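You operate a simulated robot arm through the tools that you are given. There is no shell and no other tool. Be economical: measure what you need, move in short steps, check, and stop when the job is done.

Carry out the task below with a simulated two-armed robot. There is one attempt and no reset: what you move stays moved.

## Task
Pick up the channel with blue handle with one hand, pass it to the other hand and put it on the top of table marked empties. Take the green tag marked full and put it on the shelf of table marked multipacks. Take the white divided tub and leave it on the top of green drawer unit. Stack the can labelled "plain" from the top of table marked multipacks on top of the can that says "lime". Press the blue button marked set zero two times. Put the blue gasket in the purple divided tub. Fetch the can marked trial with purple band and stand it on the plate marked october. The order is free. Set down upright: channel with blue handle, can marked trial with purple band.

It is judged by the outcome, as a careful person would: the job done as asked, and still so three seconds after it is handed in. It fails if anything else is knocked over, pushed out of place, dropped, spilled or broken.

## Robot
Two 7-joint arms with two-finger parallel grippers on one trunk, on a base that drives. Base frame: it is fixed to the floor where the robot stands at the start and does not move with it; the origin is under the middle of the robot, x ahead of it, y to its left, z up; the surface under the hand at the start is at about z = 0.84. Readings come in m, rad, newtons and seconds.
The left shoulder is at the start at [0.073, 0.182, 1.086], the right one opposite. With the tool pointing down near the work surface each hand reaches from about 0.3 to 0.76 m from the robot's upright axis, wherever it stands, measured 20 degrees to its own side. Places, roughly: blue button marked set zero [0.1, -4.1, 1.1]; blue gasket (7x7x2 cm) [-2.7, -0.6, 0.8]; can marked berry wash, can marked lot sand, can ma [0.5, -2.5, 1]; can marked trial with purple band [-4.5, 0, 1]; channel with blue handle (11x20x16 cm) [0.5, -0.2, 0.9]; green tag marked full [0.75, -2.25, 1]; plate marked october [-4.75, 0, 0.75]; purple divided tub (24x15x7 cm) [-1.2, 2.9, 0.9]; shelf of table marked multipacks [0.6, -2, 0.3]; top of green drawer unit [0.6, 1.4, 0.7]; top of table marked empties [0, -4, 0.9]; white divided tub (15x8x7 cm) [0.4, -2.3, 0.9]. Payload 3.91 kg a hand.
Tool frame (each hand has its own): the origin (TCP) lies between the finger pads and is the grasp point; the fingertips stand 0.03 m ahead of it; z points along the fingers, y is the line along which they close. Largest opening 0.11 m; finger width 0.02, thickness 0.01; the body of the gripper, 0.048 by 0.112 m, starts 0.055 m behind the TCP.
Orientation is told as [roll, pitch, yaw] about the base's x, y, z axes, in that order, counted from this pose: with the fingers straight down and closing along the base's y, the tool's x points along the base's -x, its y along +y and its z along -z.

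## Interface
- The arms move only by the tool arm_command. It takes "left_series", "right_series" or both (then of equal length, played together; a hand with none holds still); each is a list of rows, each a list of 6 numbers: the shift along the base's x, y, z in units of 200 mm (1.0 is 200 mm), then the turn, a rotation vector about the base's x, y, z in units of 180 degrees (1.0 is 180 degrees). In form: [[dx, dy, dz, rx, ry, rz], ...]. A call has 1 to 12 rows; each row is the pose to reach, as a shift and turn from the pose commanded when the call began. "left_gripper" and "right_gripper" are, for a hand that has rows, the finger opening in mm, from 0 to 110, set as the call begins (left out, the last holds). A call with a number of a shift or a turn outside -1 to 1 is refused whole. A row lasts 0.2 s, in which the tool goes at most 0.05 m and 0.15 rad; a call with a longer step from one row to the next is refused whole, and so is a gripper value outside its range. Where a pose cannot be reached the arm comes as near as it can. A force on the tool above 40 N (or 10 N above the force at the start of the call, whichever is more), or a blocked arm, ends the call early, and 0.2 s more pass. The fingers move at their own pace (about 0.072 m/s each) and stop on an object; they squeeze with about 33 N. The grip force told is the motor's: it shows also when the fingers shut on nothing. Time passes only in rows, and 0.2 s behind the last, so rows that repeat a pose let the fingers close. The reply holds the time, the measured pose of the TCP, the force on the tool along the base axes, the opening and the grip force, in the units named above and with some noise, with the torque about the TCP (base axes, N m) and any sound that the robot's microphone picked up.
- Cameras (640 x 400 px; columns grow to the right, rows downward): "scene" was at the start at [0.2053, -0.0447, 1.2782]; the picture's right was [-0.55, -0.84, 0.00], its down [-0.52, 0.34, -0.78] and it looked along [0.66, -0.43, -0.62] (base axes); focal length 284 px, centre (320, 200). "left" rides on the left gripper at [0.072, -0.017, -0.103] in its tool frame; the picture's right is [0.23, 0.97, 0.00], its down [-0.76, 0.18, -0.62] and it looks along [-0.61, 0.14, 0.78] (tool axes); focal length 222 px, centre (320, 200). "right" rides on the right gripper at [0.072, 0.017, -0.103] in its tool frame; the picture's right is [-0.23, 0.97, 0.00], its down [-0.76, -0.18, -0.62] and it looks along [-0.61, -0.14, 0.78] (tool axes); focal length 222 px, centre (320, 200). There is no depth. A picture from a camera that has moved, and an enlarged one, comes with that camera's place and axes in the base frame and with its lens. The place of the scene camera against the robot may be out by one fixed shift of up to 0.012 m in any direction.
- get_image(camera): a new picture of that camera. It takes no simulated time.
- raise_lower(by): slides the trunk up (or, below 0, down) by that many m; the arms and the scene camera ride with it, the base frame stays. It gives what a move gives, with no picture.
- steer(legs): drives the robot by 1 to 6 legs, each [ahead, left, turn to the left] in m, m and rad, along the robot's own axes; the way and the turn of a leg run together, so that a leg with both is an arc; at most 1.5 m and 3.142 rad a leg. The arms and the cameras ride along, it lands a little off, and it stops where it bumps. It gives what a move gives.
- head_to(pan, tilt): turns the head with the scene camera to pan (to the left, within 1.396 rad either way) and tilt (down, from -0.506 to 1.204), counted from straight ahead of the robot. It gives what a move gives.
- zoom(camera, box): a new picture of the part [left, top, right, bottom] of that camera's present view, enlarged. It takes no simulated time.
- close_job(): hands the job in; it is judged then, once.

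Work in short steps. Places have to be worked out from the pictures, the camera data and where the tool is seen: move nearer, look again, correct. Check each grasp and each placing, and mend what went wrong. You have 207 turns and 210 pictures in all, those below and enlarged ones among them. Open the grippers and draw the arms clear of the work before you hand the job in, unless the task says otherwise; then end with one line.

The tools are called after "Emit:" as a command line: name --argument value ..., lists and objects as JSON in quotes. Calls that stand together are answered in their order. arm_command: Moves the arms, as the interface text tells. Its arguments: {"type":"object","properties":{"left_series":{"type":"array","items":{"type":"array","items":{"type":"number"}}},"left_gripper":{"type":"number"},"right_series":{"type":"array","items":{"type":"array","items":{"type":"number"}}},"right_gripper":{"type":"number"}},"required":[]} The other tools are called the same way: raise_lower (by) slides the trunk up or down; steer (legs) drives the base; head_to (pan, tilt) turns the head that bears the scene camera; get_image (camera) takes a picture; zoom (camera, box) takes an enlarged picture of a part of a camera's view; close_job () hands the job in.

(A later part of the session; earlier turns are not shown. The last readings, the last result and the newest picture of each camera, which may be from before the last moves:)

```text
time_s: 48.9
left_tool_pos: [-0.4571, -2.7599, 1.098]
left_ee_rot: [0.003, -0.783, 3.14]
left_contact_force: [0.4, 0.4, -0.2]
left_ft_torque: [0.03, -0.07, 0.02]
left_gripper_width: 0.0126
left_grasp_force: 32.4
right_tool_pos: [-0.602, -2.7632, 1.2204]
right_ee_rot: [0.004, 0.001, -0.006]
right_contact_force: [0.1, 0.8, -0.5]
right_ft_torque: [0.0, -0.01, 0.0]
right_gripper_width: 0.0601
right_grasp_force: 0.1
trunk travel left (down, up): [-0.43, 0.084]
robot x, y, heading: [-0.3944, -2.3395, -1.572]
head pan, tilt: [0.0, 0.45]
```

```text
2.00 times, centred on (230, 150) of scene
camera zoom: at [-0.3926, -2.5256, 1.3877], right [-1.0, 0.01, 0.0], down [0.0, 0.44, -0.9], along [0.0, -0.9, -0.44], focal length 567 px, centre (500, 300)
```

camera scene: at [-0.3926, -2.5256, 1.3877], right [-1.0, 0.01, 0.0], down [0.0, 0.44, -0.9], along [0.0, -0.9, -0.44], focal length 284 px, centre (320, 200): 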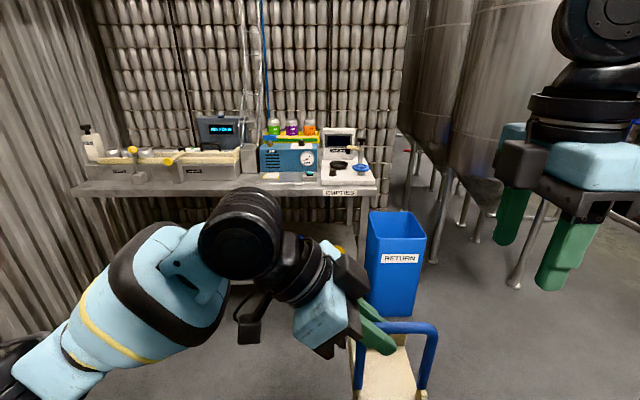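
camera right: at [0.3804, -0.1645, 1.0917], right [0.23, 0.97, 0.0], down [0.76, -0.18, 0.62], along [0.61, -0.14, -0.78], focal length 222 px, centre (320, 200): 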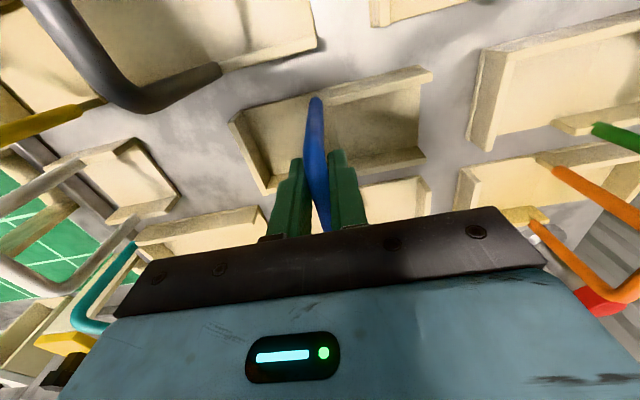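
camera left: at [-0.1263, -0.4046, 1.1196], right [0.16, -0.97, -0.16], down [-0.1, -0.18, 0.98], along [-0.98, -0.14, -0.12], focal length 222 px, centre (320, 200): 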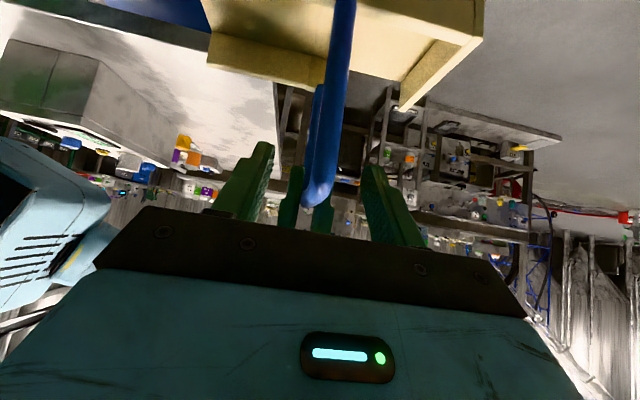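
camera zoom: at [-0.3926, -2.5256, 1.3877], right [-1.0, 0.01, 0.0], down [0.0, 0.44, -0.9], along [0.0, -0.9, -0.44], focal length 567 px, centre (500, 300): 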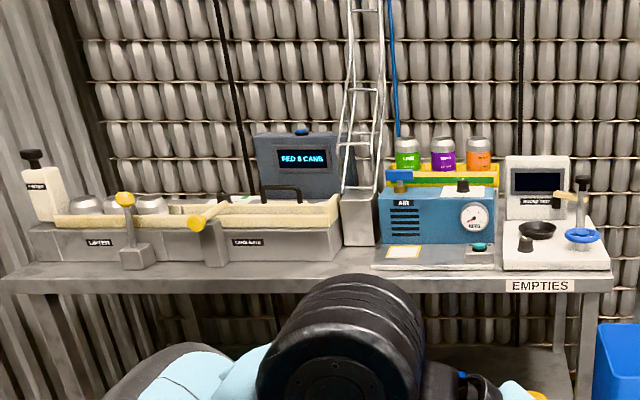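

The table looks crowded, so I'll drive closer and look down from higher up.

Emit:
steer --legs '[[0.4, 0.25, 0]]'

Emit:
raise_lower --by 0.08

Emit:
head_to --pan 0.0 --tilt 0.55

Emit:
get_image --camera "scene"

```text
time_s: 51.8
left_tool_pos: [-0.2115, -3.1643, 1.0984]
left_ee_rot: [0.002, -0.783, 3.133]
left_contact_force: [0.3, -0.3, 0.5]
left_ft_torque: [0.0, -0.03, 0.02]
left_gripper_width: 0.0124
left_grasp_force: 33.5
right_tool_pos: [-0.3576, -3.1646, 1.2215]
right_ee_rot: [0.003, -0.001, -0.012]
right_contact_force: [0.2, -0.1, 0.6]
right_ft_torque: [0.02, -0.03, -0.01]
right_gripper_width: 0.0598
right_grasp_force: 0.1
trunk travel left (down, up): [-0.43, 0.084]
robot x, y, heading: [-0.1434, -2.7428, -1.578]
head pan, tilt: [0.0, 0.45]
```

```text
time_s: 52.9
left_tool_pos: [-0.2114, -3.165, 1.1767]
left_ee_rot: [-0.005, -0.784, 3.139]
left_contact_force: [1.0, -0.7, -3.1]
left_ft_torque: [0.01, -0.08, -0.01]
left_gripper_width: 0.0127
left_grasp_force: 32.3
right_tool_pos: [-0.3577, -3.1669, 1.2991]
right_ee_rot: [0.008, 0.001, -0.012]
right_contact_force: [0.0, -0.6, -1.1]
right_ft_torque: [0.01, 0.01, 0.01]
right_gripper_width: 0.06
right_grasp_force: 0.1
trunk travel left (down, up): [-0.51, 0.004]
robot x, y, heading: [-0.1454, -2.7431, -1.58]
head pan, tilt: [0.0, 0.45]
```

```text
time_s: 53.6
left_tool_pos: [-0.2113, -3.164, 1.1788]
left_ee_rot: [0.002, -0.782, 3.135]
left_contact_force: [0.9, 0.8, -1.9]
left_ft_torque: [-0.02, -0.09, -0.01]
left_gripper_width: 0.0128
left_grasp_force: 33.0
right_tool_pos: [-0.3573, -3.1654, 1.301]
right_ee_rot: [0.004, 0.001, -0.014]
right_contact_force: [0.5, -0.1, -0.7]
right_ft_torque: [-0.01, -0.02, 0.03]
right_gripper_width: 0.0602
right_grasp_force: 0.1
trunk travel left (down, up): [-0.51, 0.004]
robot x, y, heading: [-0.1447, -2.7375, -1.579]
head pan, tilt: [0.0, 0.55]
```

```text
178 pictures are left
camera scene: at [-0.1451, -2.8444, 1.4728], right [-1.0, 0.01, 0.0], down [0.0, 0.52, -0.85], along [-0.01, -0.85, -0.52], focal length 284 px, centre (320, 200)
```

scene: 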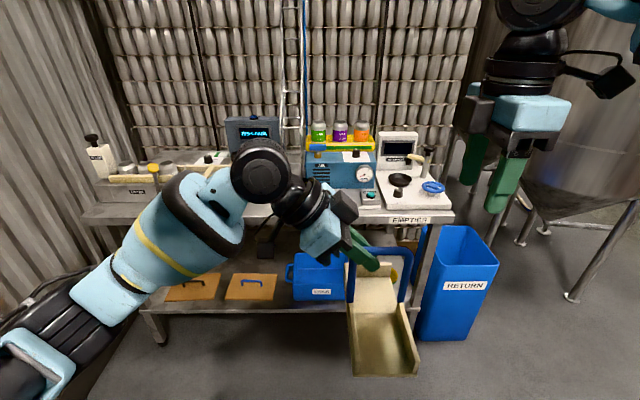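

The left arm hides the tabletop. I'll lower the left hand 0.2 m in free space and look again.

Emit:
arm_command --left_series '[[0, 0, -0.2, 0, 0, 0], [0, 0.05, -0.4, 0, 0, 0], [0, 0.1, -0.6, 0, 0, 0], [0, 0.15, -0.8, 0, 0, 0], [0, 0.2, -1.0, 0, 0, 0]]'

Emit:
get_image --camera "scene"

```text
time_s: 54.8
left_tool_pos: [-0.2123, -3.1231, 0.9783]
left_ee_rot: [0.004, -0.784, 3.134]
left_contact_force: [-0.1, 0.2, -2.3]
left_ft_torque: [-0.02, -0.07, -0.06]
left_gripper_width: 0.0129
left_grasp_force: 33.2
right_tool_pos: [-0.3558, -3.1647, 1.302]
right_ee_rot: [0.003, 0.002, -0.012]
right_contact_force: [0.7, 0.7, 0.3]
right_ft_torque: [0.0, -0.01, -0.02]
right_gripper_width: 0.0602
right_grasp_force: 0.1
trunk travel left (down, up): [-0.51, 0.004]
robot x, y, heading: [-0.1437, -2.7422, -1.58]
head pan, tilt: [0.0, 0.55]
```

```text
177 pictures are left
camera scene: at [-0.1451, -2.8439, 1.4728], right [-1.0, 0.01, 0.0], down [0.0, 0.52, -0.85], along [-0.01, -0.85, -0.52], focal length 284 px, centre (320, 200)
```

scene: 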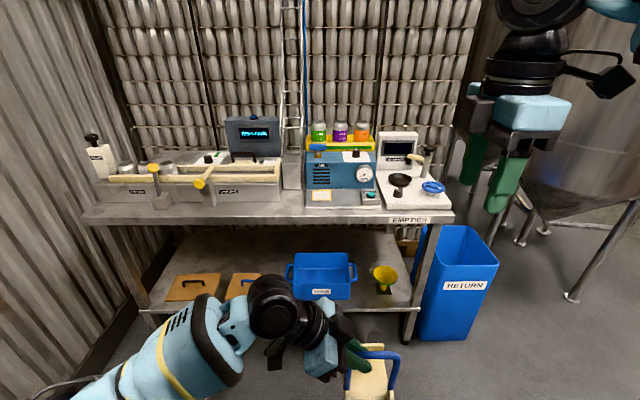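

Emit:
zoom --camera "scene" --box '[70, 100, 270, 230]'

Emit:
zoom --camera "scene" --box '[260, 100, 460, 230]'

```text
3.08 times, centred on (170, 165) of scene
camera zoom: at [-0.1451, -2.8439, 1.4728], right [-1.0, 0.01, 0.0], down [0.0, 0.52, -0.85], along [-0.01, -0.85, -0.52], focal length 873 px, centre (782, 308)
```

zoom: 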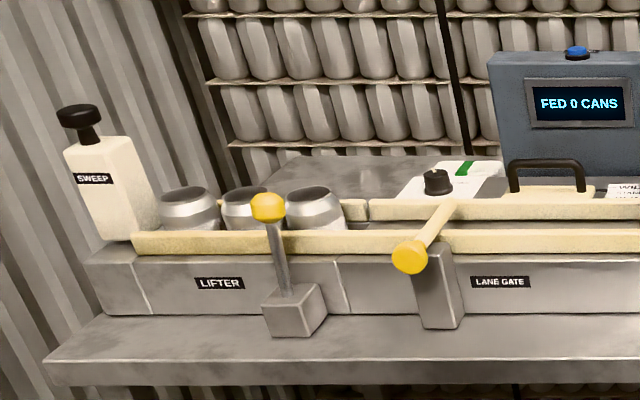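

```text
3.08 times, centred on (360, 165) of scene
camera zoom: at [-0.1451, -2.8439, 1.4728], right [-1.0, 0.01, 0.0], down [0.0, 0.52, -0.85], along [-0.01, -0.85, -0.52], focal length 873 px, centre (197, 308)
```

zoom: 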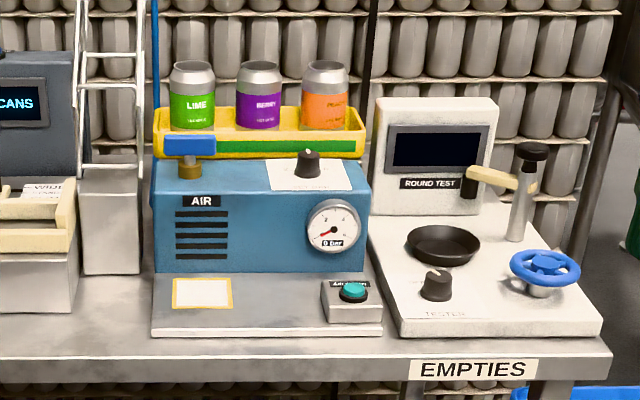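

The blue SET ZERO button appears to sit on top of the grey display, and the only roomy free surface is at the back left behind the conveyor. I'll move closer to that side to inspect it.

Emit:
steer --legs '[[0.3, 0.5, 0]]'

Emit:
head_to --pan 0.0 --tilt 0.7

Emit:
get_image --camera "scene"

```text
time_s: 57.2
left_tool_pos: [-0.0415, -3.2309, 0.9761]
left_ee_rot: [-0.001, -0.784, -3.141]
left_contact_force: [1.1, 0.2, -3.0]
left_ft_torque: [-0.03, -0.05, 0.01]
left_gripper_width: 0.0126
left_grasp_force: 33.2
right_tool_pos: [-0.1863, -3.274, 1.3009]
right_ee_rot: [0.005, 0.003, -0.008]
right_contact_force: [1.0, -0.5, 0.3]
right_ft_torque: [0.01, 0.03, 0.01]
right_gripper_width: 0.06
right_grasp_force: 0.0
trunk travel left (down, up): [-0.51, 0.004]
robot x, y, heading: [0.0211, -2.8511, -1.576]
head pan, tilt: [0.0, 0.55]
stopped in leg 1: the robot was blocked; the commanded pose is now the measured one
```

```text
time_s: 57.9
left_tool_pos: [-0.0462, -3.2301, 0.9771]
left_ee_rot: [0.001, -0.783, 3.138]
left_contact_force: [-0.3, 0.0, -2.7]
left_ft_torque: [-0.02, -0.1, -0.02]
left_gripper_width: 0.0128
left_grasp_force: 32.7
right_tool_pos: [-0.1916, -3.2721, 1.3012]
right_ee_rot: [0.002, -0.001, -0.008]
right_contact_force: [0.4, 0.0, -0.2]
right_ft_torque: [0.0, 0.0, 0.03]
right_gripper_width: 0.0601
right_grasp_force: 0.1
trunk travel left (down, up): [-0.51, 0.004]
robot x, y, heading: [0.0228, -2.8454, -1.578]
head pan, tilt: [0.0, 0.7]
```

```text
174 pictures are left
camera scene: at [0.0201, -2.9458, 1.4597], right [-1.0, 0.01, 0.0], down [0.0, 0.64, -0.77], along [0.0, -0.77, -0.64], focal length 284 px, centre (320, 200)
```

scene: 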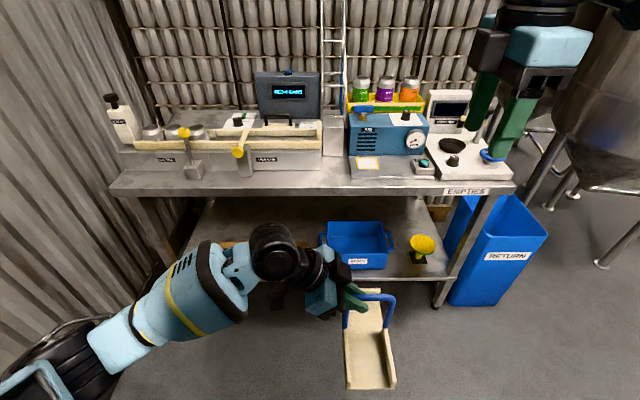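

The sidestep was blocked, probably by the multipacks table corner. I'll back off a touch, go ahead first, then left.

Emit:
steer --legs '[[0, -0.05, 0], [0.32, 0, 0], [0, 0.3, 0]]'

Emit:
get_image --camera "scene"

```text
time_s: 63.6
left_tool_pos: [0.2006, -3.5502, 0.9776]
left_ee_rot: [0.0, -0.783, 3.131]
left_contact_force: [-0.5, 0.4, -2.6]
left_ft_torque: [0.02, -0.08, 0.01]
left_gripper_width: 0.0127
left_grasp_force: 33.2
right_tool_pos: [0.0558, -3.5931, 1.3018]
right_ee_rot: [0.003, 0.002, -0.015]
right_contact_force: [0.5, 0.6, 0.5]
right_ft_torque: [-0.01, -0.01, 0.0]
right_gripper_width: 0.0601
right_grasp_force: 0.0
trunk travel left (down, up): [-0.51, 0.004]
robot x, y, heading: [0.2707, -3.1676, -1.581]
head pan, tilt: [0.0, 0.7]
```

```text
173 pictures are left
camera scene: at [0.2694, -3.2679, 1.4596], right [-1.0, 0.01, 0.0], down [0.01, 0.64, -0.76], along [-0.01, -0.76, -0.64], focal length 284 px, centre (320, 200)
```

scene: 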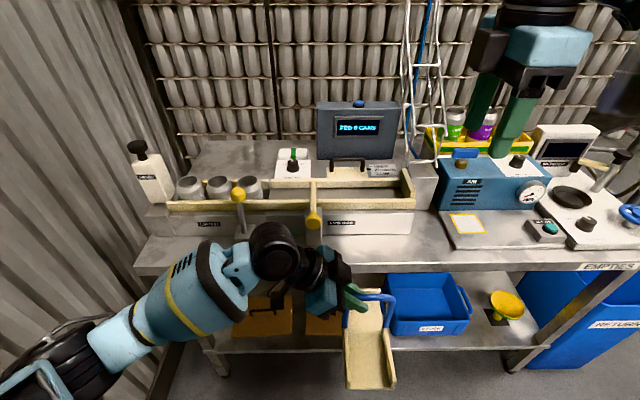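

There's free surface behind the cans around (0.6,-4.15). I'll raise the channel above everything first, then drive in.

Emit:
arm_command --left_series '[[0, 0, 0.22, 0, 0, 0], [0, 0, 0.44, 0, 0, 0], [0, 0, 0.66, 0, 0, 0], [0, 0, 0.88, 0, 0, 0], [0, 0, 1.0, 0, 0, 0]]'

Emit:
arm_command --left_series '[[0, 0, 0.2, 0, 0, 0], [0, 0, 0.4, 0, 0, 0], [0, 0, 0.4, 0, 0, 0]]'

Emit:
steer --legs '[[0, 0.1, 0], [0.25, 0, 0]]'

Emit:
get_image --camera "scene"

```text
time_s: 64.8
left_tool_pos: [0.1983, -3.5517, 1.1776]
left_ee_rot: [0.0, -0.782, 3.13]
left_contact_force: [0.3, -0.4, -2.2]
left_ft_torque: [-0.03, -0.08, -0.03]
left_gripper_width: 0.0129
left_grasp_force: 32.8
right_tool_pos: [0.0569, -3.5921, 1.3013]
right_ee_rot: [0.001, -0.001, -0.016]
right_contact_force: [-0.6, -0.3, 0.6]
right_ft_torque: [0.03, 0.03, 0.03]
right_gripper_width: 0.0599
right_grasp_force: 0.1
trunk travel left (down, up): [-0.51, 0.004]
robot x, y, heading: [0.2692, -3.164, -1.586]
head pan, tilt: [0.0, 0.7]
```

```text
time_s: 65.6
left_tool_pos: [0.1998, -3.5501, 1.2561]
left_ee_rot: [0.001, -0.782, 3.133]
left_contact_force: [0.7, -0.1, -2.3]
left_ft_torque: [0.01, -0.06, -0.01]
left_gripper_width: 0.0123
left_grasp_force: 33.5
right_tool_pos: [0.0563, -3.594, 1.3013]
right_ee_rot: [0.004, -0.001, -0.015]
right_contact_force: [-0.8, -0.7, 0.0]
right_ft_torque: [-0.01, 0.01, -0.02]
right_gripper_width: 0.06
right_grasp_force: 0.0
trunk travel left (down, up): [-0.51, 0.004]
robot x, y, heading: [0.2719, -3.1718, -1.584]
head pan, tilt: [0.0, 0.7]
```

```text
time_s: 68.5
left_tool_pos: [0.2941, -3.7975, 1.2568]
left_ee_rot: [0.002, -0.784, 3.128]
left_contact_force: [-0.7, -0.7, -2.1]
left_ft_torque: [-0.02, -0.01, -0.01]
left_gripper_width: 0.0128
left_grasp_force: 32.6
right_tool_pos: [0.1489, -3.8404, 1.3021]
right_ee_rot: [0.001, -0.001, -0.018]
right_contact_force: [1.1, -0.5, 0.2]
right_ft_torque: [-0.01, 0.0, -0.01]
right_gripper_width: 0.06
right_grasp_force: 0.1
trunk travel left (down, up): [-0.51, 0.004]
robot x, y, heading: [0.3621, -3.4174, -1.59]
head pan, tilt: [0.0, 0.7]
```

```text
172 pictures are left
camera scene: at [0.3643, -3.516, 1.4598], right [-1.0, 0.02, 0.0], down [0.01, 0.64, -0.77], along [-0.01, -0.77, -0.64], focal length 284 px, centre (320, 200)
```

scene: 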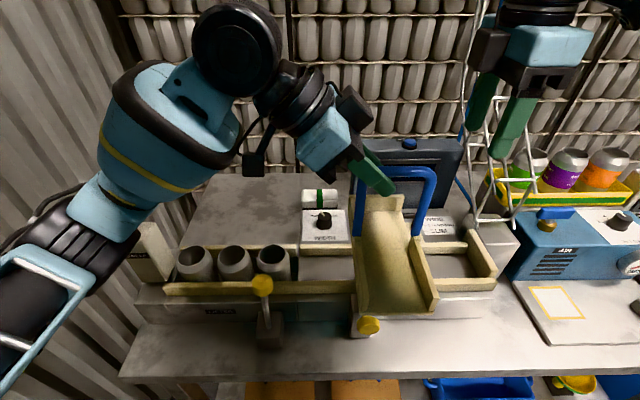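

The free area behind the conveyor spans x 0.43–0.75 and y -4.04 to -4.34. I'll move left first, then forward over it.

Emit:
arm_command --left_series '[[0.22, 0, 0, 0, 0, 0], [0.44, 0, 0, 0, 0, 0], [0.66, -0.05, 0, 0, 0, 0], [0.82, -0.2, 0, 0, 0, 0], [0.95, -0.4, 0, 0, 0, 0], [1.0, -0.62, 0, 0, 0, 0], [1.0, -0.85, 0, 0, 0, 0], [1.0, -1.0, 0, 0, 0, 0]]'

Emit:
arm_command --left_series '[[0.15, -0.1, 0, 0, 0, 0], [0.3, -0.2, 0, 0, 0, 0], [0.45, -0.35, 0, 0, 0, 0], [0.5, -0.55, 0, 0, 0, 0], [0.5, -0.75, 0, 0, 0, 0], [0.5, -0.9, 0, 0, 0, 0]]'

Emit:
get_image --camera "scene"

```text
time_s: 70.3
left_tool_pos: [0.4925, -4.0009, 1.2551]
left_ee_rot: [0.001, -0.782, 3.125]
left_contact_force: [-0.1, -0.3, -2.3]
left_ft_torque: [-0.05, -0.04, -0.01]
left_gripper_width: 0.0128
left_grasp_force: 32.4
right_tool_pos: [0.1489, -3.8409, 1.3004]
right_ee_rot: [0.001, -0.002, -0.018]
right_contact_force: [0.3, -0.1, 0.3]
right_ft_torque: [-0.01, -0.01, 0.0]
right_gripper_width: 0.0601
right_grasp_force: 0.0
trunk travel left (down, up): [-0.51, 0.004]
robot x, y, heading: [0.3622, -3.4154, -1.586]
head pan, tilt: [0.0, 0.7]
```

```text
time_s: 71.8
left_tool_pos: [0.59, -4.0521, 1.2369]
left_ee_rot: [0.003, -0.783, 3.126]
left_contact_force: [0.1, 0.5, -2.9]
left_ft_torque: [-0.01, -0.06, -0.01]
left_gripper_width: 0.0128
left_grasp_force: 34.0
left hand out of reach, approached as far as the arm can: row 3, 4, 5, 6
right_tool_pos: [0.1499, -3.84, 1.3026]
right_ee_rot: [0.002, -0.001, -0.021]
right_contact_force: [0.7, -0.3, 0.7]
right_ft_torque: [0.0, 0.0, -0.03]
right_gripper_width: 0.0598
right_grasp_force: 0.1
trunk travel left (down, up): [-0.51, 0.004]
robot x, y, heading: [0.3644, -3.4203, -1.589]
head pan, tilt: [0.0, 0.7]
```

```text
171 pictures are left
camera scene: at [0.3644, -3.5166, 1.4597], right [-1.0, 0.02, 0.0], down [0.01, 0.64, -0.77], along [-0.01, -0.76, -0.64], focal length 284 px, centre (320, 200)
```

scene: 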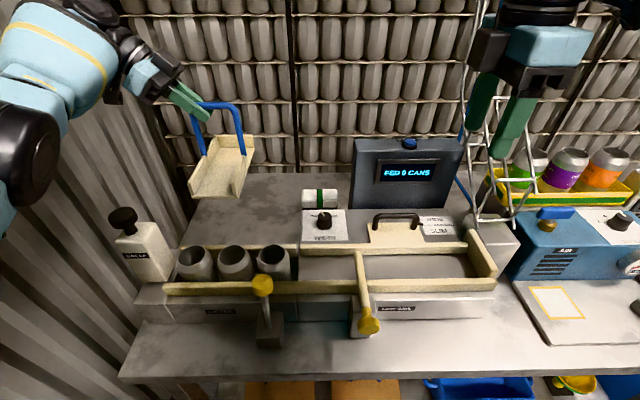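

The channel hovers over the back area but the arm is at its limit. I'll nudge the base ahead 0.07 m to centre it near y≈-4.12.

Emit:
steer --legs '[[0.07, 0, 0]]'

Emit:
arm_command --left_series '[[0, 0, -0.2, 0, 0, 0], [0, 0, -0.35, 0, 0, 0], [0, 0, -0.35, 0, 0, 0]]'

Emit:
get_image --camera "scene"

```text
time_s: 72.8
left_tool_pos: [0.5886, -4.1183, 1.2387]
left_ee_rot: [0.006, -0.783, 3.126]
left_contact_force: [0.4, -0.4, -3.2]
left_ft_torque: [-0.01, -0.05, 0.01]
left_gripper_width: 0.0125
left_grasp_force: 33.0
right_tool_pos: [0.1483, -3.9082, 1.3034]
right_ee_rot: [0.0, 0.0, -0.018]
right_contact_force: [0.2, 0.0, 0.2]
right_ft_torque: [0.0, 0.02, 0.02]
right_gripper_width: 0.06
right_grasp_force: 0.1
trunk travel left (down, up): [-0.51, 0.004]
robot x, y, heading: [0.362, -3.4859, -1.591]
head pan, tilt: [0.0, 0.7]
```

```text
time_s: 73.6
left_tool_pos: [0.5903, -4.1272, 1.1714]
left_ee_rot: [0.001, -0.784, 3.129]
left_contact_force: [0.1, 0.0, -2.2]
left_ft_torque: [0.0, -0.1, -0.02]
left_gripper_width: 0.0125
left_grasp_force: 33.2
left hand out of reach, approached as far as the arm can: row 1, 2, 3
right_tool_pos: [0.1495, -3.9101, 1.3019]
right_ee_rot: [0.003, -0.001, -0.017]
right_contact_force: [0.8, 0.5, 0.3]
right_ft_torque: [0.02, -0.01, 0.02]
right_gripper_width: 0.06
right_grasp_force: 0.1
trunk travel left (down, up): [-0.51, 0.004]
robot x, y, heading: [0.3625, -3.4878, -1.589]
head pan, tilt: [0.0, 0.7]
```

```text
170 pictures are left
camera scene: at [0.3631, -3.5853, 1.4597], right [-1.0, 0.02, 0.0], down [0.01, 0.64, -0.76], along [-0.01, -0.76, -0.64], focal length 284 px, centre (320, 200)
```

scene: 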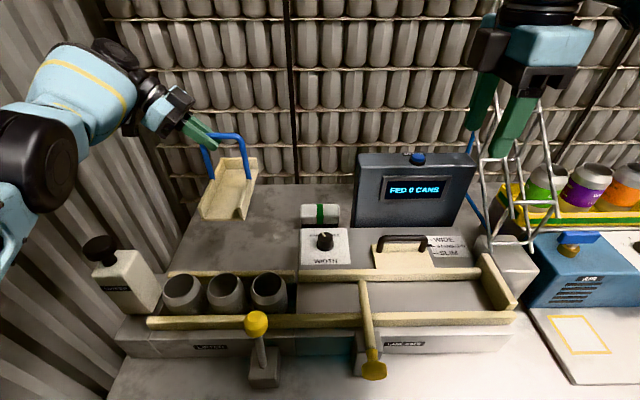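

The channel is above clear surface, about 0.14 m up. I'll descend most of the way and check.

Emit:
arm_command --left_series '[[0, 0, -0.15, 0, 0, 0], [0, 0, -0.3, 0, 0, 0], [0, 0, -0.45, 0, 0, 0], [0, 0, -0.55, 0, 0, 0], [0, 0, -0.55, 0, 0, 0]]'

Emit:
get_image --camera "scene"

```text
time_s: 74.8
left_tool_pos: [0.5904, -4.1268, 1.06]
left_ee_rot: [0.004, -0.785, 3.127]
left_contact_force: [-0.5, -0.1, -2.5]
left_ft_torque: [0.0, -0.07, 0.0]
left_gripper_width: 0.0125
left_grasp_force: 33.1
right_tool_pos: [0.1493, -3.9097, 1.3026]
right_ee_rot: [0.002, 0.001, -0.017]
right_contact_force: [-0.2, -0.5, 0.4]
right_ft_torque: [-0.02, 0.0, 0.03]
right_gripper_width: 0.0601
right_grasp_force: 0.0
trunk travel left (down, up): [-0.51, 0.004]
robot x, y, heading: [0.364, -3.484, -1.586]
head pan, tilt: [0.0, 0.7]
```

```text
169 pictures are left
camera scene: at [0.3632, -3.5852, 1.4597], right [-1.0, 0.02, 0.0], down [0.01, 0.64, -0.77], along [-0.01, -0.76, -0.64], focal length 284 px, centre (320, 200)
```

scene: 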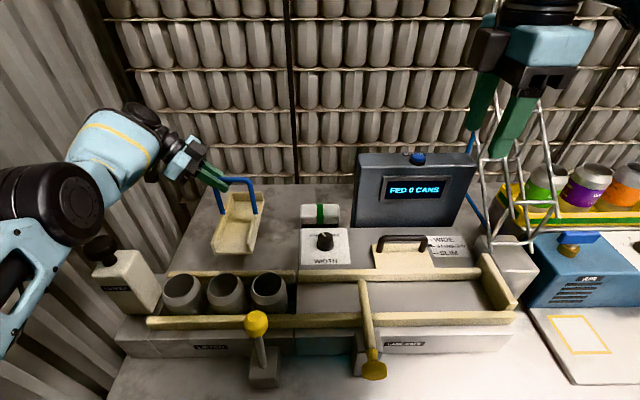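

About 3–4 cm remain. I'll descend in 1 cm steps and watch the force.

Emit:
arm_command --left_series '[[0, 0, -0.05, 0, 0, 0], [0, 0, -0.1, 0, 0, 0], [0, 0, -0.13, 0, 0, 0], [0, 0, -0.13, 0, 0, 0]]'

Emit:
zoom --camera "scene" --box '[60, 130, 320, 310]'

```text
time_s: 75.8
left_tool_pos: [0.5905, -4.1235, 1.0344]
left_ee_rot: [0.005, -0.783, 3.127]
left_contact_force: [-0.8, 0.2, -2.8]
left_ft_torque: [-0.01, -0.07, 0.01]
left_gripper_width: 0.0128
left_grasp_force: 33.0
left hand out of reach, approached as far as the arm can: row 3, 4
right_tool_pos: [0.1497, -3.9096, 1.3018]
right_ee_rot: [0.001, 0.002, -0.017]
right_contact_force: [0.0, 0.4, 1.4]
right_ft_torque: [-0.03, 0.03, 0.0]
right_gripper_width: 0.0601
right_grasp_force: 0.0
trunk travel left (down, up): [-0.51, 0.004]
robot x, y, heading: [0.3651, -3.4862, -1.584]
head pan, tilt: [0.0, 0.7]
```

```text
2.22 times, centred on (190, 220) of scene
camera zoom: at [0.3634, -3.5856, 1.4596], right [-1.0, 0.02, 0.0], down [0.01, 0.64, -0.76], along [-0.01, -0.76, -0.64], focal length 630 px, centre (609, 156)
```

zoom: 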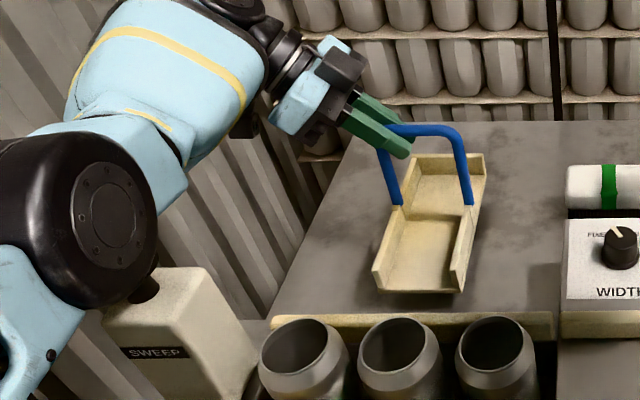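

The elbow may be near the SWEEP knob. The right-hand camera faces that way, so I'll check with it.

Emit:
get_image --camera "right"

```text
167 pictures are left
camera right: at [0.0787, -3.8923, 1.4049], right [0.24, 0.97, 0.0], down [0.76, -0.19, 0.62], along [0.6, -0.15, -0.78], focal length 222 px, centre (320, 200)
```

right: 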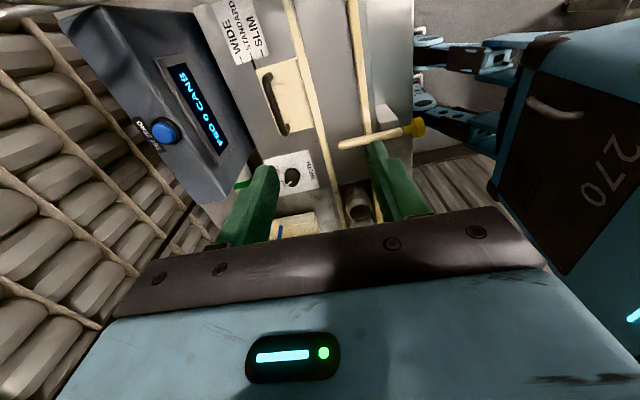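

That confirms the SET ZERO label. I'll tilt the right hand so its camera looks across at the elbow and the channel.

Emit:
arm_command --right_series '[[0, 0, 0, 0, -0.04, 0], [0, 0, 0, 0, -0.08, 0], [0, 0, 0, 0, -0.12, 0], [0, 0, 0, 0, -0.16, 0], [0, 0, 0, 0, -0.2, 0], [0, 0, 0, 0, -0.2, 0]]' --right_gripper 110

Emit:
get_image --camera "right"

```text
time_s: 77.2
left_tool_pos: [0.5911, -4.124, 1.0336]
left_ee_rot: [0.004, -0.785, 3.127]
left_contact_force: [-1.0, 0.3, -2.8]
left_ft_torque: [0.01, -0.05, -0.03]
left_gripper_width: 0.0126
left_grasp_force: 32.1
right_tool_pos: [0.1494, -3.9099, 1.3028]
right_ee_rot: [0.014, -0.629, -0.021]
right_contact_force: [0.8, -0.2, 0.1]
right_ft_torque: [0.0, -0.01, 0.02]
right_gripper_width: 0.11
right_grasp_force: 0.1
trunk travel left (down, up): [-0.51, 0.004]
robot x, y, heading: [0.364, -3.4893, -1.584]
head pan, tilt: [0.0, 0.7]
```

```text
166 pictures are left
camera right: at [0.032, -3.8921, 1.3431], right [0.2, 0.97, 0.14], down [0.25, -0.19, 0.95], along [0.95, -0.15, -0.28], focal length 222 px, centre (320, 200)
```

right: 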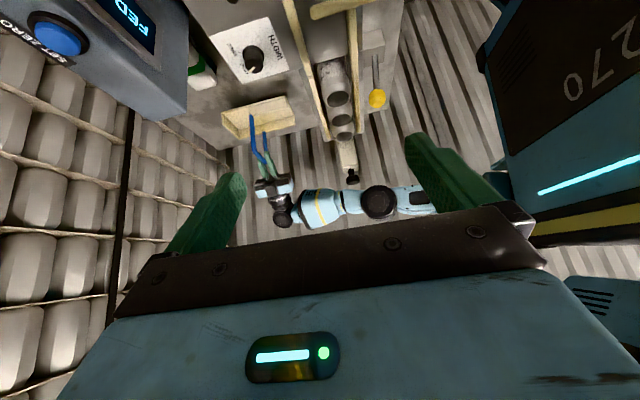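

Emit:
zoom --camera "right" --box '[210, 70, 440, 240]'

```text
2.35 times, centred on (325, 155) of right
camera zoom: at [0.032, -3.8921, 1.3431], right [0.2, 0.97, 0.14], down [0.25, -0.19, 0.95], along [0.95, -0.15, -0.28], focal length 523 px, centre (308, 306)
```

zoom: 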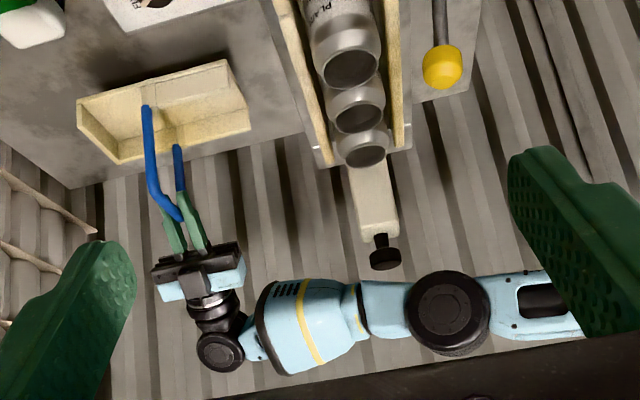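

The arm passes beside and behind the knob without touching it. I'll lower the last centimetre with the trunk and watch the force.

Emit:
raise_lower --by -0.008

Emit:
raise_lower --by -0.006

Emit:
zoom --camera "right" --box '[210, 70, 440, 240]'

```text
time_s: 77.7
left_tool_pos: [0.5877, -4.1246, 1.048]
left_ee_rot: [0.046, -0.777, 3.096]
left_contact_force: [0.3, 0.0, -2.1]
left_ft_torque: [-0.02, -0.07, 0.04]
left_gripper_width: 0.0127
left_grasp_force: 32.9
right_tool_pos: [0.1442, -3.9019, 1.2995]
right_ee_rot: [0.001, -0.632, -0.014]
right_contact_force: [-0.1, 0.3, -0.3]
right_ft_torque: [-0.01, 0.0, 0.01]
right_gripper_width: 0.11
right_grasp_force: 0.0
trunk travel left (down, up): [-0.502, 0.012]
robot x, y, heading: [0.3579, -3.4854, -1.587]
head pan, tilt: [0.0, 0.7]
```

```text
time_s: 78.3
left_tool_pos: [0.5827, -4.1237, 1.0646]
left_ee_rot: [0.102, -0.771, 3.061]
left_contact_force: [-0.1, 0.1, -1.5]
left_ft_torque: [0.0, -0.06, 0.01]
left_gripper_width: 0.0126
left_grasp_force: 33.2
right_tool_pos: [0.1392, -3.8961, 1.2962]
right_ee_rot: [-0.008, -0.639, -0.011]
right_contact_force: [-0.2, 0.6, -0.1]
right_ft_torque: [0.0, 0.0, 0.02]
right_gripper_width: 0.1101
right_grasp_force: 0.0
trunk travel left (down, up): [-0.496, 0.018]
robot x, y, heading: [0.3615, -3.4854, -1.589]
head pan, tilt: [0.0, 0.7]
```

```text
2.35 times, centred on (325, 155) of right
camera zoom: at [0.0212, -3.8773, 1.3353], right [0.2, 0.97, 0.13], down [0.24, -0.17, 0.95], along [0.95, -0.16, -0.27], focal length 523 px, centre (308, 306)
```

zoom: 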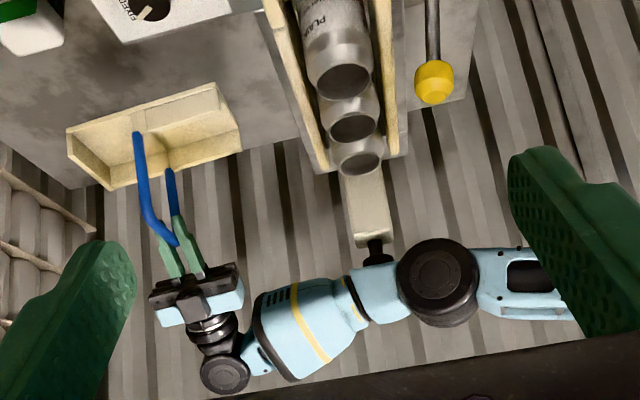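

The left hand rose as the trunk dropped, so the elbow or forearm is resting on something, likely the SWEEP knob. I'll undo that at once.

Emit:
raise_lower --by 0.016

Emit:
zoom --camera "right" --box '[210, 70, 440, 240]'

Emit:
zoom --camera "scene" --box '[0, 130, 320, 330]'

```text
time_s: 78.9
left_tool_pos: [0.5926, -4.1207, 1.0265]
left_ee_rot: [-0.013, -0.783, 3.138]
left_contact_force: [-0.6, 1.3, -3.6]
left_ft_torque: [-0.03, -0.08, 0.06]
left_gripper_width: 0.013
left_grasp_force: 33.3
right_tool_pos: [0.1504, -3.9103, 1.299]
right_ee_rot: [0.024, -0.628, -0.026]
right_contact_force: [0.6, 0.6, 0.0]
right_ft_torque: [-0.05, 0.06, 0.0]
right_gripper_width: 0.1101
right_grasp_force: 0.1
trunk travel left (down, up): [-0.512, 0.002]
robot x, y, heading: [0.3648, -3.4882, -1.583]
head pan, tilt: [0.0, 0.7]
```

```text
2.35 times, centred on (325, 155) of right
camera zoom: at [0.0335, -3.8931, 1.3401], right [0.2, 0.97, 0.15], down [0.25, -0.2, 0.95], along [0.95, -0.15, -0.28], focal length 523 px, centre (308, 306)
```

zoom: 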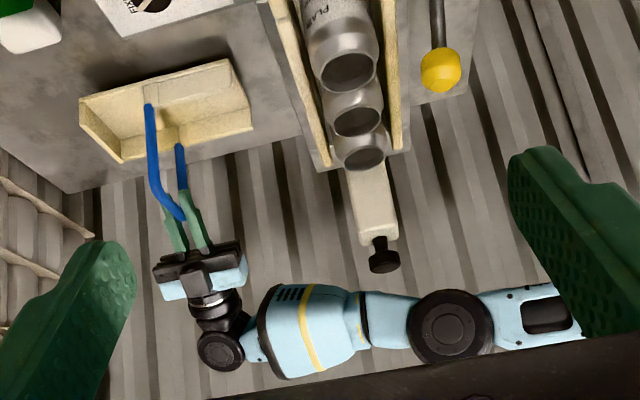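

```text
2.00 times, centred on (160, 230) of scene
camera zoom: at [0.3648, -3.5832, 1.4599], right [-1.0, 0.01, 0.0], down [0.01, 0.64, -0.77], along [-0.01, -0.77, -0.64], focal length 567 px, centre (640, 140)
```

zoom: 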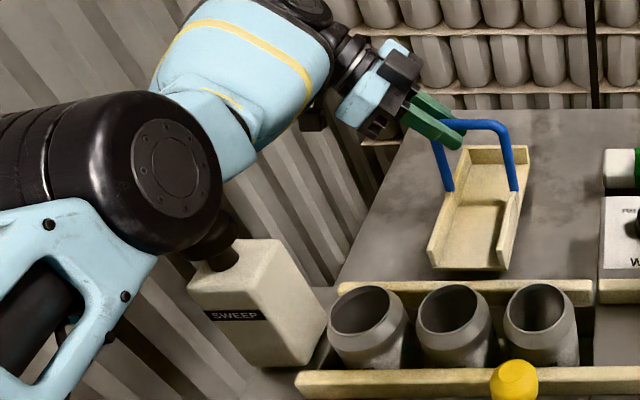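

SWEEP hasn't moved and the channel is within a centimetre of the surface. I'll try lowering the hand alone in millimetre steps, watching for contact.

Emit:
arm_command --left_series '[[0, 0, -0.02, 0, 0, 0], [0, 0, -0.04, 0, 0, 0], [0, 0, -0.06, 0, 0, 0]]'

Emit:
zoom --camera "right" --box '[210, 70, 440, 240]'

```text
time_s: 79.7
left_tool_pos: [0.5911, -4.122, 1.0236]
left_ee_rot: [0.004, -0.781, 3.129]
left_contact_force: [-0.6, -0.1, -3.3]
left_ft_torque: [0.02, -0.05, -0.03]
left_gripper_width: 0.0124
left_grasp_force: 33.2
right_tool_pos: [0.1492, -3.9102, 1.3032]
right_ee_rot: [0.016, -0.629, -0.023]
right_contact_force: [-0.5, 0.6, 0.6]
right_ft_torque: [0.02, -0.02, -0.01]
right_gripper_width: 0.11
right_grasp_force: 0.0
trunk travel left (down, up): [-0.512, 0.002]
robot x, y, heading: [0.3635, -3.4862, -1.584]
head pan, tilt: [0.0, 0.7]
```

```text
2.35 times, centred on (325, 155) of right
camera zoom: at [0.0317, -3.8926, 1.3444], right [0.2, 0.97, 0.15], down [0.25, -0.19, 0.95], along [0.95, -0.15, -0.28], focal length 523 px, centre (308, 306)
```

zoom: 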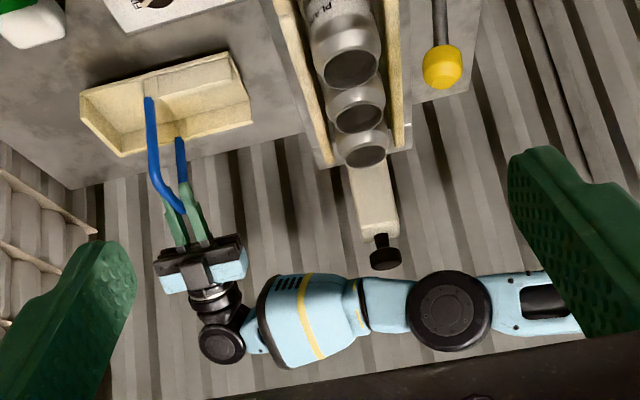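

No tilt and no contact yet. I'll go down another 12 mm in small steps.

Emit:
arm_command --left_series '[[0, 0, -0.02, 0, 0, 0], [0, 0, -0.04, 0, 0, 0], [0, 0, -0.06, 0, 0, 0]]'

Emit:
zoom --camera "right" --box '[210, 70, 440, 240]'

```text
time_s: 80.5
left_tool_pos: [0.5914, -4.1179, 1.0113]
left_ee_rot: [0.005, -0.783, 3.127]
left_contact_force: [-1.3, 1.0, -2.0]
left_ft_torque: [-0.01, -0.06, 0.01]
left_gripper_width: 0.0126
left_grasp_force: 32.6
right_tool_pos: [0.1497, -3.9099, 1.3031]
right_ee_rot: [0.013, -0.629, -0.022]
right_contact_force: [-0.5, -0.9, 0.4]
right_ft_torque: [0.02, -0.02, 0.0]
right_gripper_width: 0.1101
right_grasp_force: 0.1
trunk travel left (down, up): [-0.512, 0.002]
robot x, y, heading: [0.3621, -3.4887, -1.587]
head pan, tilt: [0.0, 0.7]
```

```text
2.35 times, centred on (325, 155) of right
camera zoom: at [0.0318, -3.8923, 1.3447], right [0.2, 0.97, 0.15], down [0.25, -0.19, 0.95], along [0.95, -0.15, -0.28], focal length 523 px, centre (308, 306)
```

zoom: 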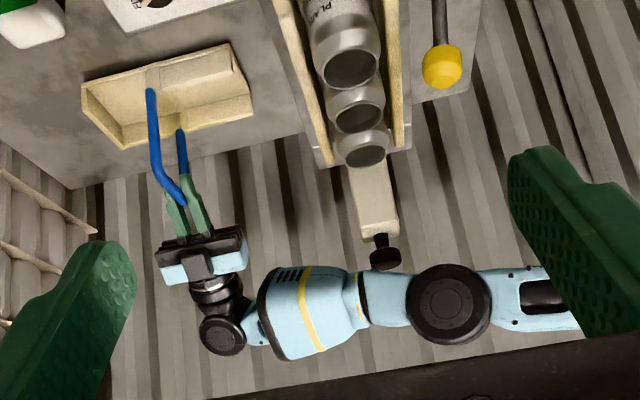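

Still hanging free. I'll go down another centimetre.

Emit:
arm_command --left_series '[[0, 0, -0.02, 0, 0, 0], [0, 0, -0.04, 0, 0, 0], [0, 0, -0.05, 0, 0, 0]]'

Emit:
zoom --camera "right" --box '[210, 70, 440, 240]'

```text
time_s: 81.3
left_tool_pos: [0.5885, -4.1197, 1.0147]
left_ee_rot: [0.029, -0.78, 3.108]
left_contact_force: [0.0, -0.1, -2.6]
left_ft_torque: [0.0, -0.04, -0.01]
left_gripper_width: 0.0128
left_grasp_force: 33.2
left hand out of reach, approached as far as the arm can: row 1, 2, 3
right_tool_pos: [0.1466, -3.9087, 1.308]
right_ee_rot: [0.007, -0.63, -0.018]
right_contact_force: [-0.1, 0.1, -0.7]
right_ft_torque: [-0.01, -0.03, -0.03]
right_gripper_width: 0.1101
right_grasp_force: 0.2
trunk travel left (down, up): [-0.512, 0.002]
robot x, y, heading: [0.3611, -3.4856, -1.589]
head pan, tilt: [0.0, 0.7]
```

```text
2.35 times, centred on (325, 155) of right
camera zoom: at [0.0285, -3.8899, 1.3478], right [0.2, 0.97, 0.14], down [0.25, -0.19, 0.95], along [0.95, -0.15, -0.27], focal length 523 px, centre (308, 306)
```

zoom: 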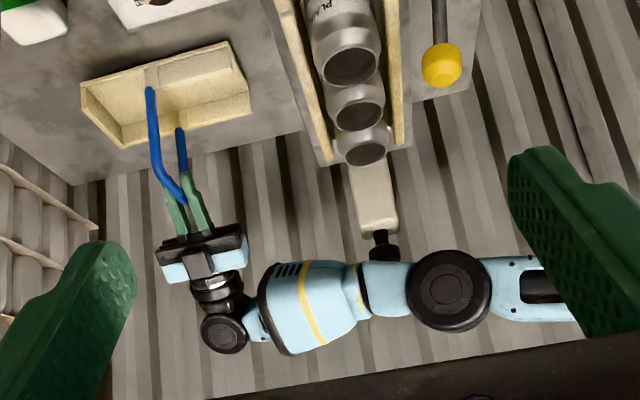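

The forearm now touches the SWEEP knob, so this posture won't do. I'll lift back up and yaw the hand +90° so the arm leans toward the robot instead of the wall.

Emit:
arm_command --left_series '[[0, 0, 0.15, 0, 0, 0], [0, 0, 0.35, 0, 0, 0], [0, 0, 0.55, 0, 0, 0], [0, 0, 0.75, 0, 0, 0], [0, 0.1, 0.95, 0, 0, 0], [0, 0.2, 1.0, 0, 0, 0]]'

Emit:
arm_command --left_series '[[0, 0, 0.15, 0, 0, 0.0455], [0, 0, 0.3, 0, 0, 0.091], [0, 0, 0.3, 0, 0, 0.1365], [0, 0, 0.3, 0, 0, 0.182], [0, 0, 0.3, 0, 0, 0.2275], [0, 0, 0.3, 0, 0, 0.273], [0, 0, 0.3, 0, 0, 0.3185], [0, 0, 0.3, 0, 0, 0.364], [0, 0, 0.3, 0, 0, 0.4095], [0, 0, 0.3, 0, 0, 0.455], [0, 0, 0.3, 0, 0, 0.5]]'

Emit:
get_image --camera "scene"

```text
time_s: 82.7
left_tool_pos: [0.591, -4.0773, 1.2011]
left_ee_rot: [0.005, -0.78, 3.128]
left_contact_force: [-0.2, 0.0, -2.6]
left_ft_torque: [0.0, -0.07, 0.0]
left_gripper_width: 0.0125
left_grasp_force: 33.0
right_tool_pos: [0.1503, -3.9094, 1.3046]
right_ee_rot: [0.015, -0.629, -0.022]
right_contact_force: [0.7, -0.2, 0.5]
right_ft_torque: [-0.03, -0.01, 0.01]
right_gripper_width: 0.1104
right_grasp_force: 0.1
trunk travel left (down, up): [-0.512, 0.002]
robot x, y, heading: [0.3636, -3.4891, -1.584]
head pan, tilt: [0.0, 0.7]
```

```text
time_s: 85.1
left_tool_pos: [0.5898, -4.0778, 1.2626]
left_ee_rot: [0.005, -0.782, -1.583]
left_contact_force: [0.1, -0.4, -3.2]
left_ft_torque: [0.07, -0.04, 0.02]
left_gripper_width: 0.0129
left_grasp_force: 32.7
right_tool_pos: [0.149, -3.9107, 1.3043]
right_ee_rot: [0.014, -0.626, -0.023]
right_contact_force: [-0.1, -0.4, -1.1]
right_ft_torque: [-0.01, 0.03, 0.0]
right_gripper_width: 0.1101
right_grasp_force: 0.1
trunk travel left (down, up): [-0.512, 0.002]
robot x, y, heading: [0.3626, -3.4891, -1.588]
head pan, tilt: [0.0, 0.7]
```

```text
158 pictures are left
camera scene: at [0.363, -3.5826, 1.4614], right [-1.0, 0.02, 0.0], down [0.01, 0.64, -0.76], along [-0.01, -0.76, -0.64], focal length 284 px, centre (320, 200)
```

scene: 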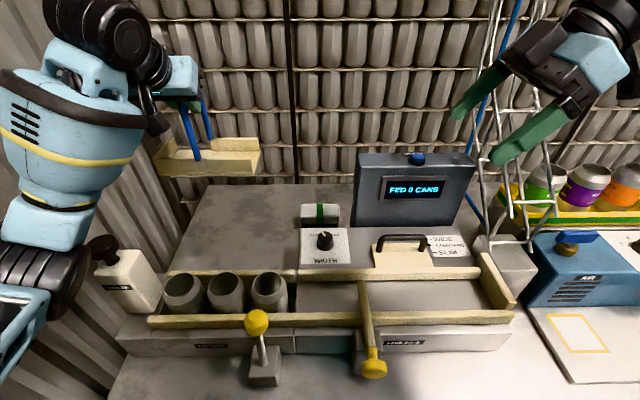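

The rotation worked and the elbow is now high. I'll descend 0.2 m and check it.

Emit:
arm_command --left_series '[[0, -0.05, -0.2, 0, 0, 0], [-0.05, -0.1, -0.4, 0, 0, 0], [-0.1, -0.1, -0.6, 0, 0, 0], [-0.1, -0.1, -0.8, 0, 0, 0], [-0.1, -0.1, -1.0, 0, 0, 0], [-0.1, -0.1, -1.0, 0, 0, 0]]'

Emit:
get_image --camera "scene"

Emit:
zoom --camera "right" --box '[210, 70, 440, 240]'

```text
time_s: 86.5
left_tool_pos: [0.5684, -4.0932, 1.0623]
left_ee_rot: [0.004, -0.78, -1.586]
left_contact_force: [-0.2, 0.3, -3.2]
left_ft_torque: [0.07, -0.04, 0.03]
left_gripper_width: 0.0128
left_grasp_force: 33.1
right_tool_pos: [0.1486, -3.9082, 1.3032]
right_ee_rot: [0.013, -0.629, -0.021]
right_contact_force: [-0.3, 0.4, -0.7]
right_ft_torque: [0.0, -0.01, 0.01]
right_gripper_width: 0.1099
right_grasp_force: 0.0
trunk travel left (down, up): [-0.512, 0.002]
robot x, y, heading: [0.3647, -3.4908, -1.58]
head pan, tilt: [0.0, 0.7]
```

```text
157 pictures are left
camera scene: at [0.3623, -3.5802, 1.4615], right [-1.0, 0.02, 0.0], down [0.01, 0.64, -0.77], along [-0.01, -0.77, -0.64], focal length 284 px, centre (320, 200)
```

scene: 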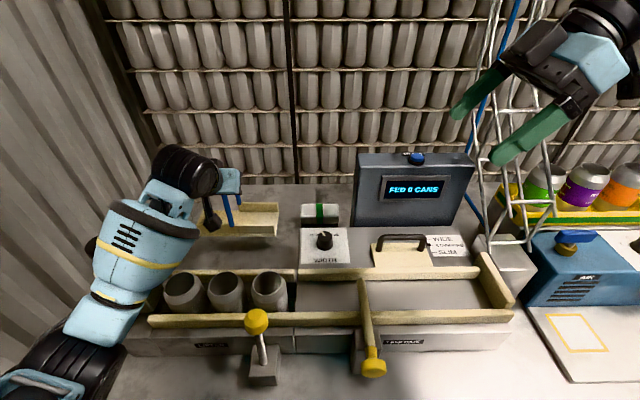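

```text
2.35 times, centred on (325, 155) of right
camera zoom: at [0.0307, -3.8902, 1.3449], right [0.2, 0.97, 0.14], down [0.25, -0.19, 0.95], along [0.95, -0.15, -0.28], focal length 523 px, centre (308, 306)
```

zoom: 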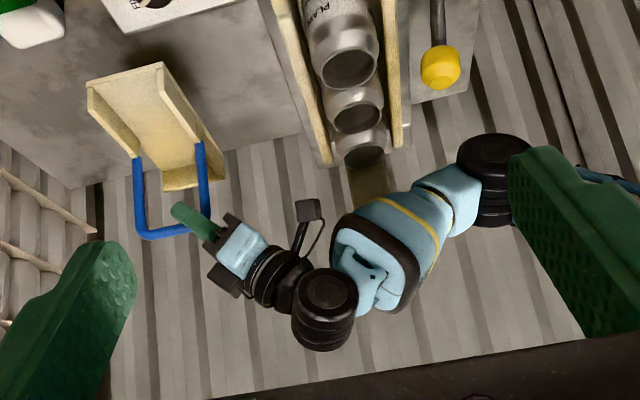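

No tilt so far, and about 4 cm remain. I'll continue in small steps, using the right-hand pose as a tilt check.

Emit:
arm_command --left_series '[[0, 0, -0.04, 0, 0, 0], [0, 0, -0.08, 0, 0, 0], [0, 0, -0.12, 0, 0, 0], [0, 0, -0.12, 0, 0, 0]]'

Emit:
zoom --camera "scene" --box '[0, 130, 320, 400]'

```text
time_s: 87.5
left_tool_pos: [0.5681, -4.0952, 1.0376]
left_ee_rot: [0.007, -0.781, -1.588]
left_contact_force: [-0.2, -0.6, -2.4]
left_ft_torque: [0.05, -0.01, 0.0]
left_gripper_width: 0.0128
left_grasp_force: 33.2
right_tool_pos: [0.1484, -3.9096, 1.3041]
right_ee_rot: [0.014, -0.63, -0.023]
right_contact_force: [-0.1, 0.3, -0.2]
right_ft_torque: [0.01, 0.03, -0.02]
right_gripper_width: 0.1099
right_grasp_force: 0.1
trunk travel left (down, up): [-0.512, 0.002]
robot x, y, heading: [0.3654, -3.4903, -1.583]
head pan, tilt: [0.0, 0.7]
```

```text
1.48 times, centred on (160, 265) of scene
camera zoom: at [0.3621, -3.5818, 1.4614], right [-1.0, 0.02, 0.0], down [0.01, 0.64, -0.77], along [-0.01, -0.77, -0.64], focal length 420 px, centre (557, 104)
```

zoom: 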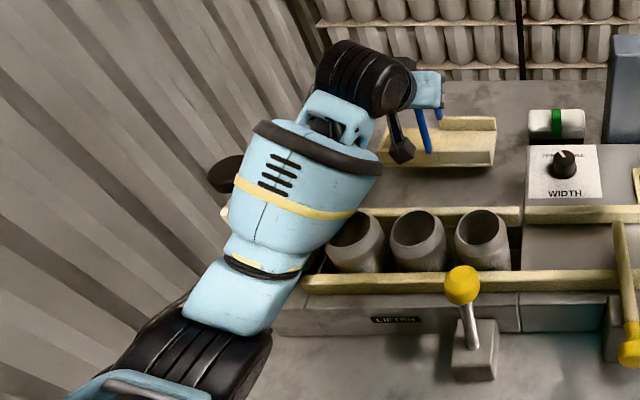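

Clear so far, and the forearm passes between SWEEP and the cans. I'll lower further.

Emit:
arm_command --left_series '[[0, 0, -0.03, 0, 0, 0], [0, 0, -0.06, 0, 0, 0], [0, 0, -0.09, 0, 0, 0], [0, 0, -0.09, 0, 0, 0]]'

Emit:
zoom --camera "right" --box '[210, 70, 440, 240]'

```text
time_s: 88.5
left_tool_pos: [0.567, -4.097, 1.021]
left_ee_rot: [0.008, -0.786, -1.586]
left_contact_force: [-0.2, -0.9, -2.8]
left_ft_torque: [0.06, -0.01, 0.0]
left_gripper_width: 0.0124
left_grasp_force: 32.9
right_tool_pos: [0.1472, -3.9095, 1.3035]
right_ee_rot: [0.015, -0.63, -0.02]
right_contact_force: [0.2, -0.1, -0.2]
right_ft_torque: [-0.01, 0.04, -0.01]
right_gripper_width: 0.11
right_grasp_force: 0.1
trunk travel left (down, up): [-0.512, 0.002]
robot x, y, heading: [0.361, -3.4885, -1.588]
head pan, tilt: [0.0, 0.7]
```

```text
2.35 times, centred on (325, 155) of right
camera zoom: at [0.0296, -3.8916, 1.3447], right [0.2, 0.97, 0.14], down [0.25, -0.19, 0.95], along [0.95, -0.15, -0.28], focal length 523 px, centre (308, 306)
```

zoom: 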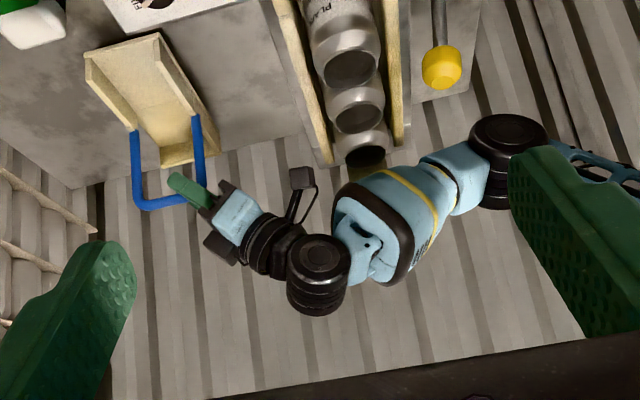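

No contact yet at 1.021. I'll go down another 1.6 cm in fine steps.

Emit:
arm_command --left_series '[[0, 0, -0.02, 0, 0, 0], [0, 0, -0.04, 0, 0, 0], [0, 0, -0.06, 0, 0, 0], [0, 0, -0.08, 0, 0, 0], [0, 0, -0.08, 0, 0, 0]]'

Emit:
zoom --camera "right" --box '[210, 70, 440, 240]'

```text
time_s: 89.7
left_tool_pos: [0.5658, -4.096, 1.0052]
left_ee_rot: [0.01, -0.785, -1.59]
left_contact_force: [0.1, 0.0, 0.0]
left_ft_torque: [-0.12, 0.2, 0.06]
left_gripper_width: 0.013
left_grasp_force: 32.8
right_tool_pos: [0.144, -3.9094, 1.3036]
right_ee_rot: [0.013, -0.631, -0.023]
right_contact_force: [0.3, 0.2, 0.3]
right_ft_torque: [0.02, 0.02, -0.03]
right_gripper_width: 0.1098
right_grasp_force: 0.0
trunk travel left (down, up): [-0.512, 0.002]
robot x, y, heading: [0.364, -3.4912, -1.585]
head pan, tilt: [0.0, 0.7]
```

```text
2.35 times, centred on (325, 155) of right
camera zoom: at [0.0267, -3.8918, 1.3436], right [0.2, 0.97, 0.15], down [0.24, -0.19, 0.95], along [0.95, -0.15, -0.27], focal length 523 px, centre (308, 306)
```

zoom: 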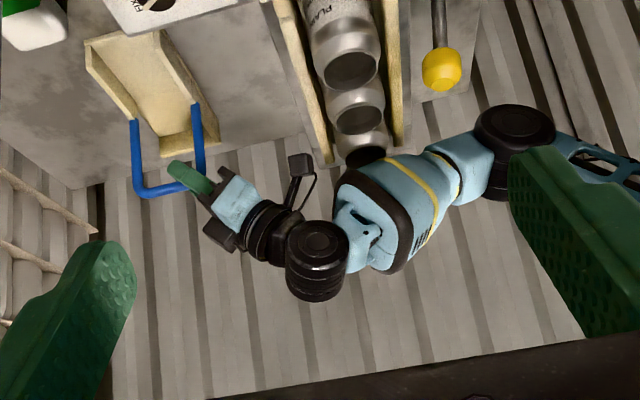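

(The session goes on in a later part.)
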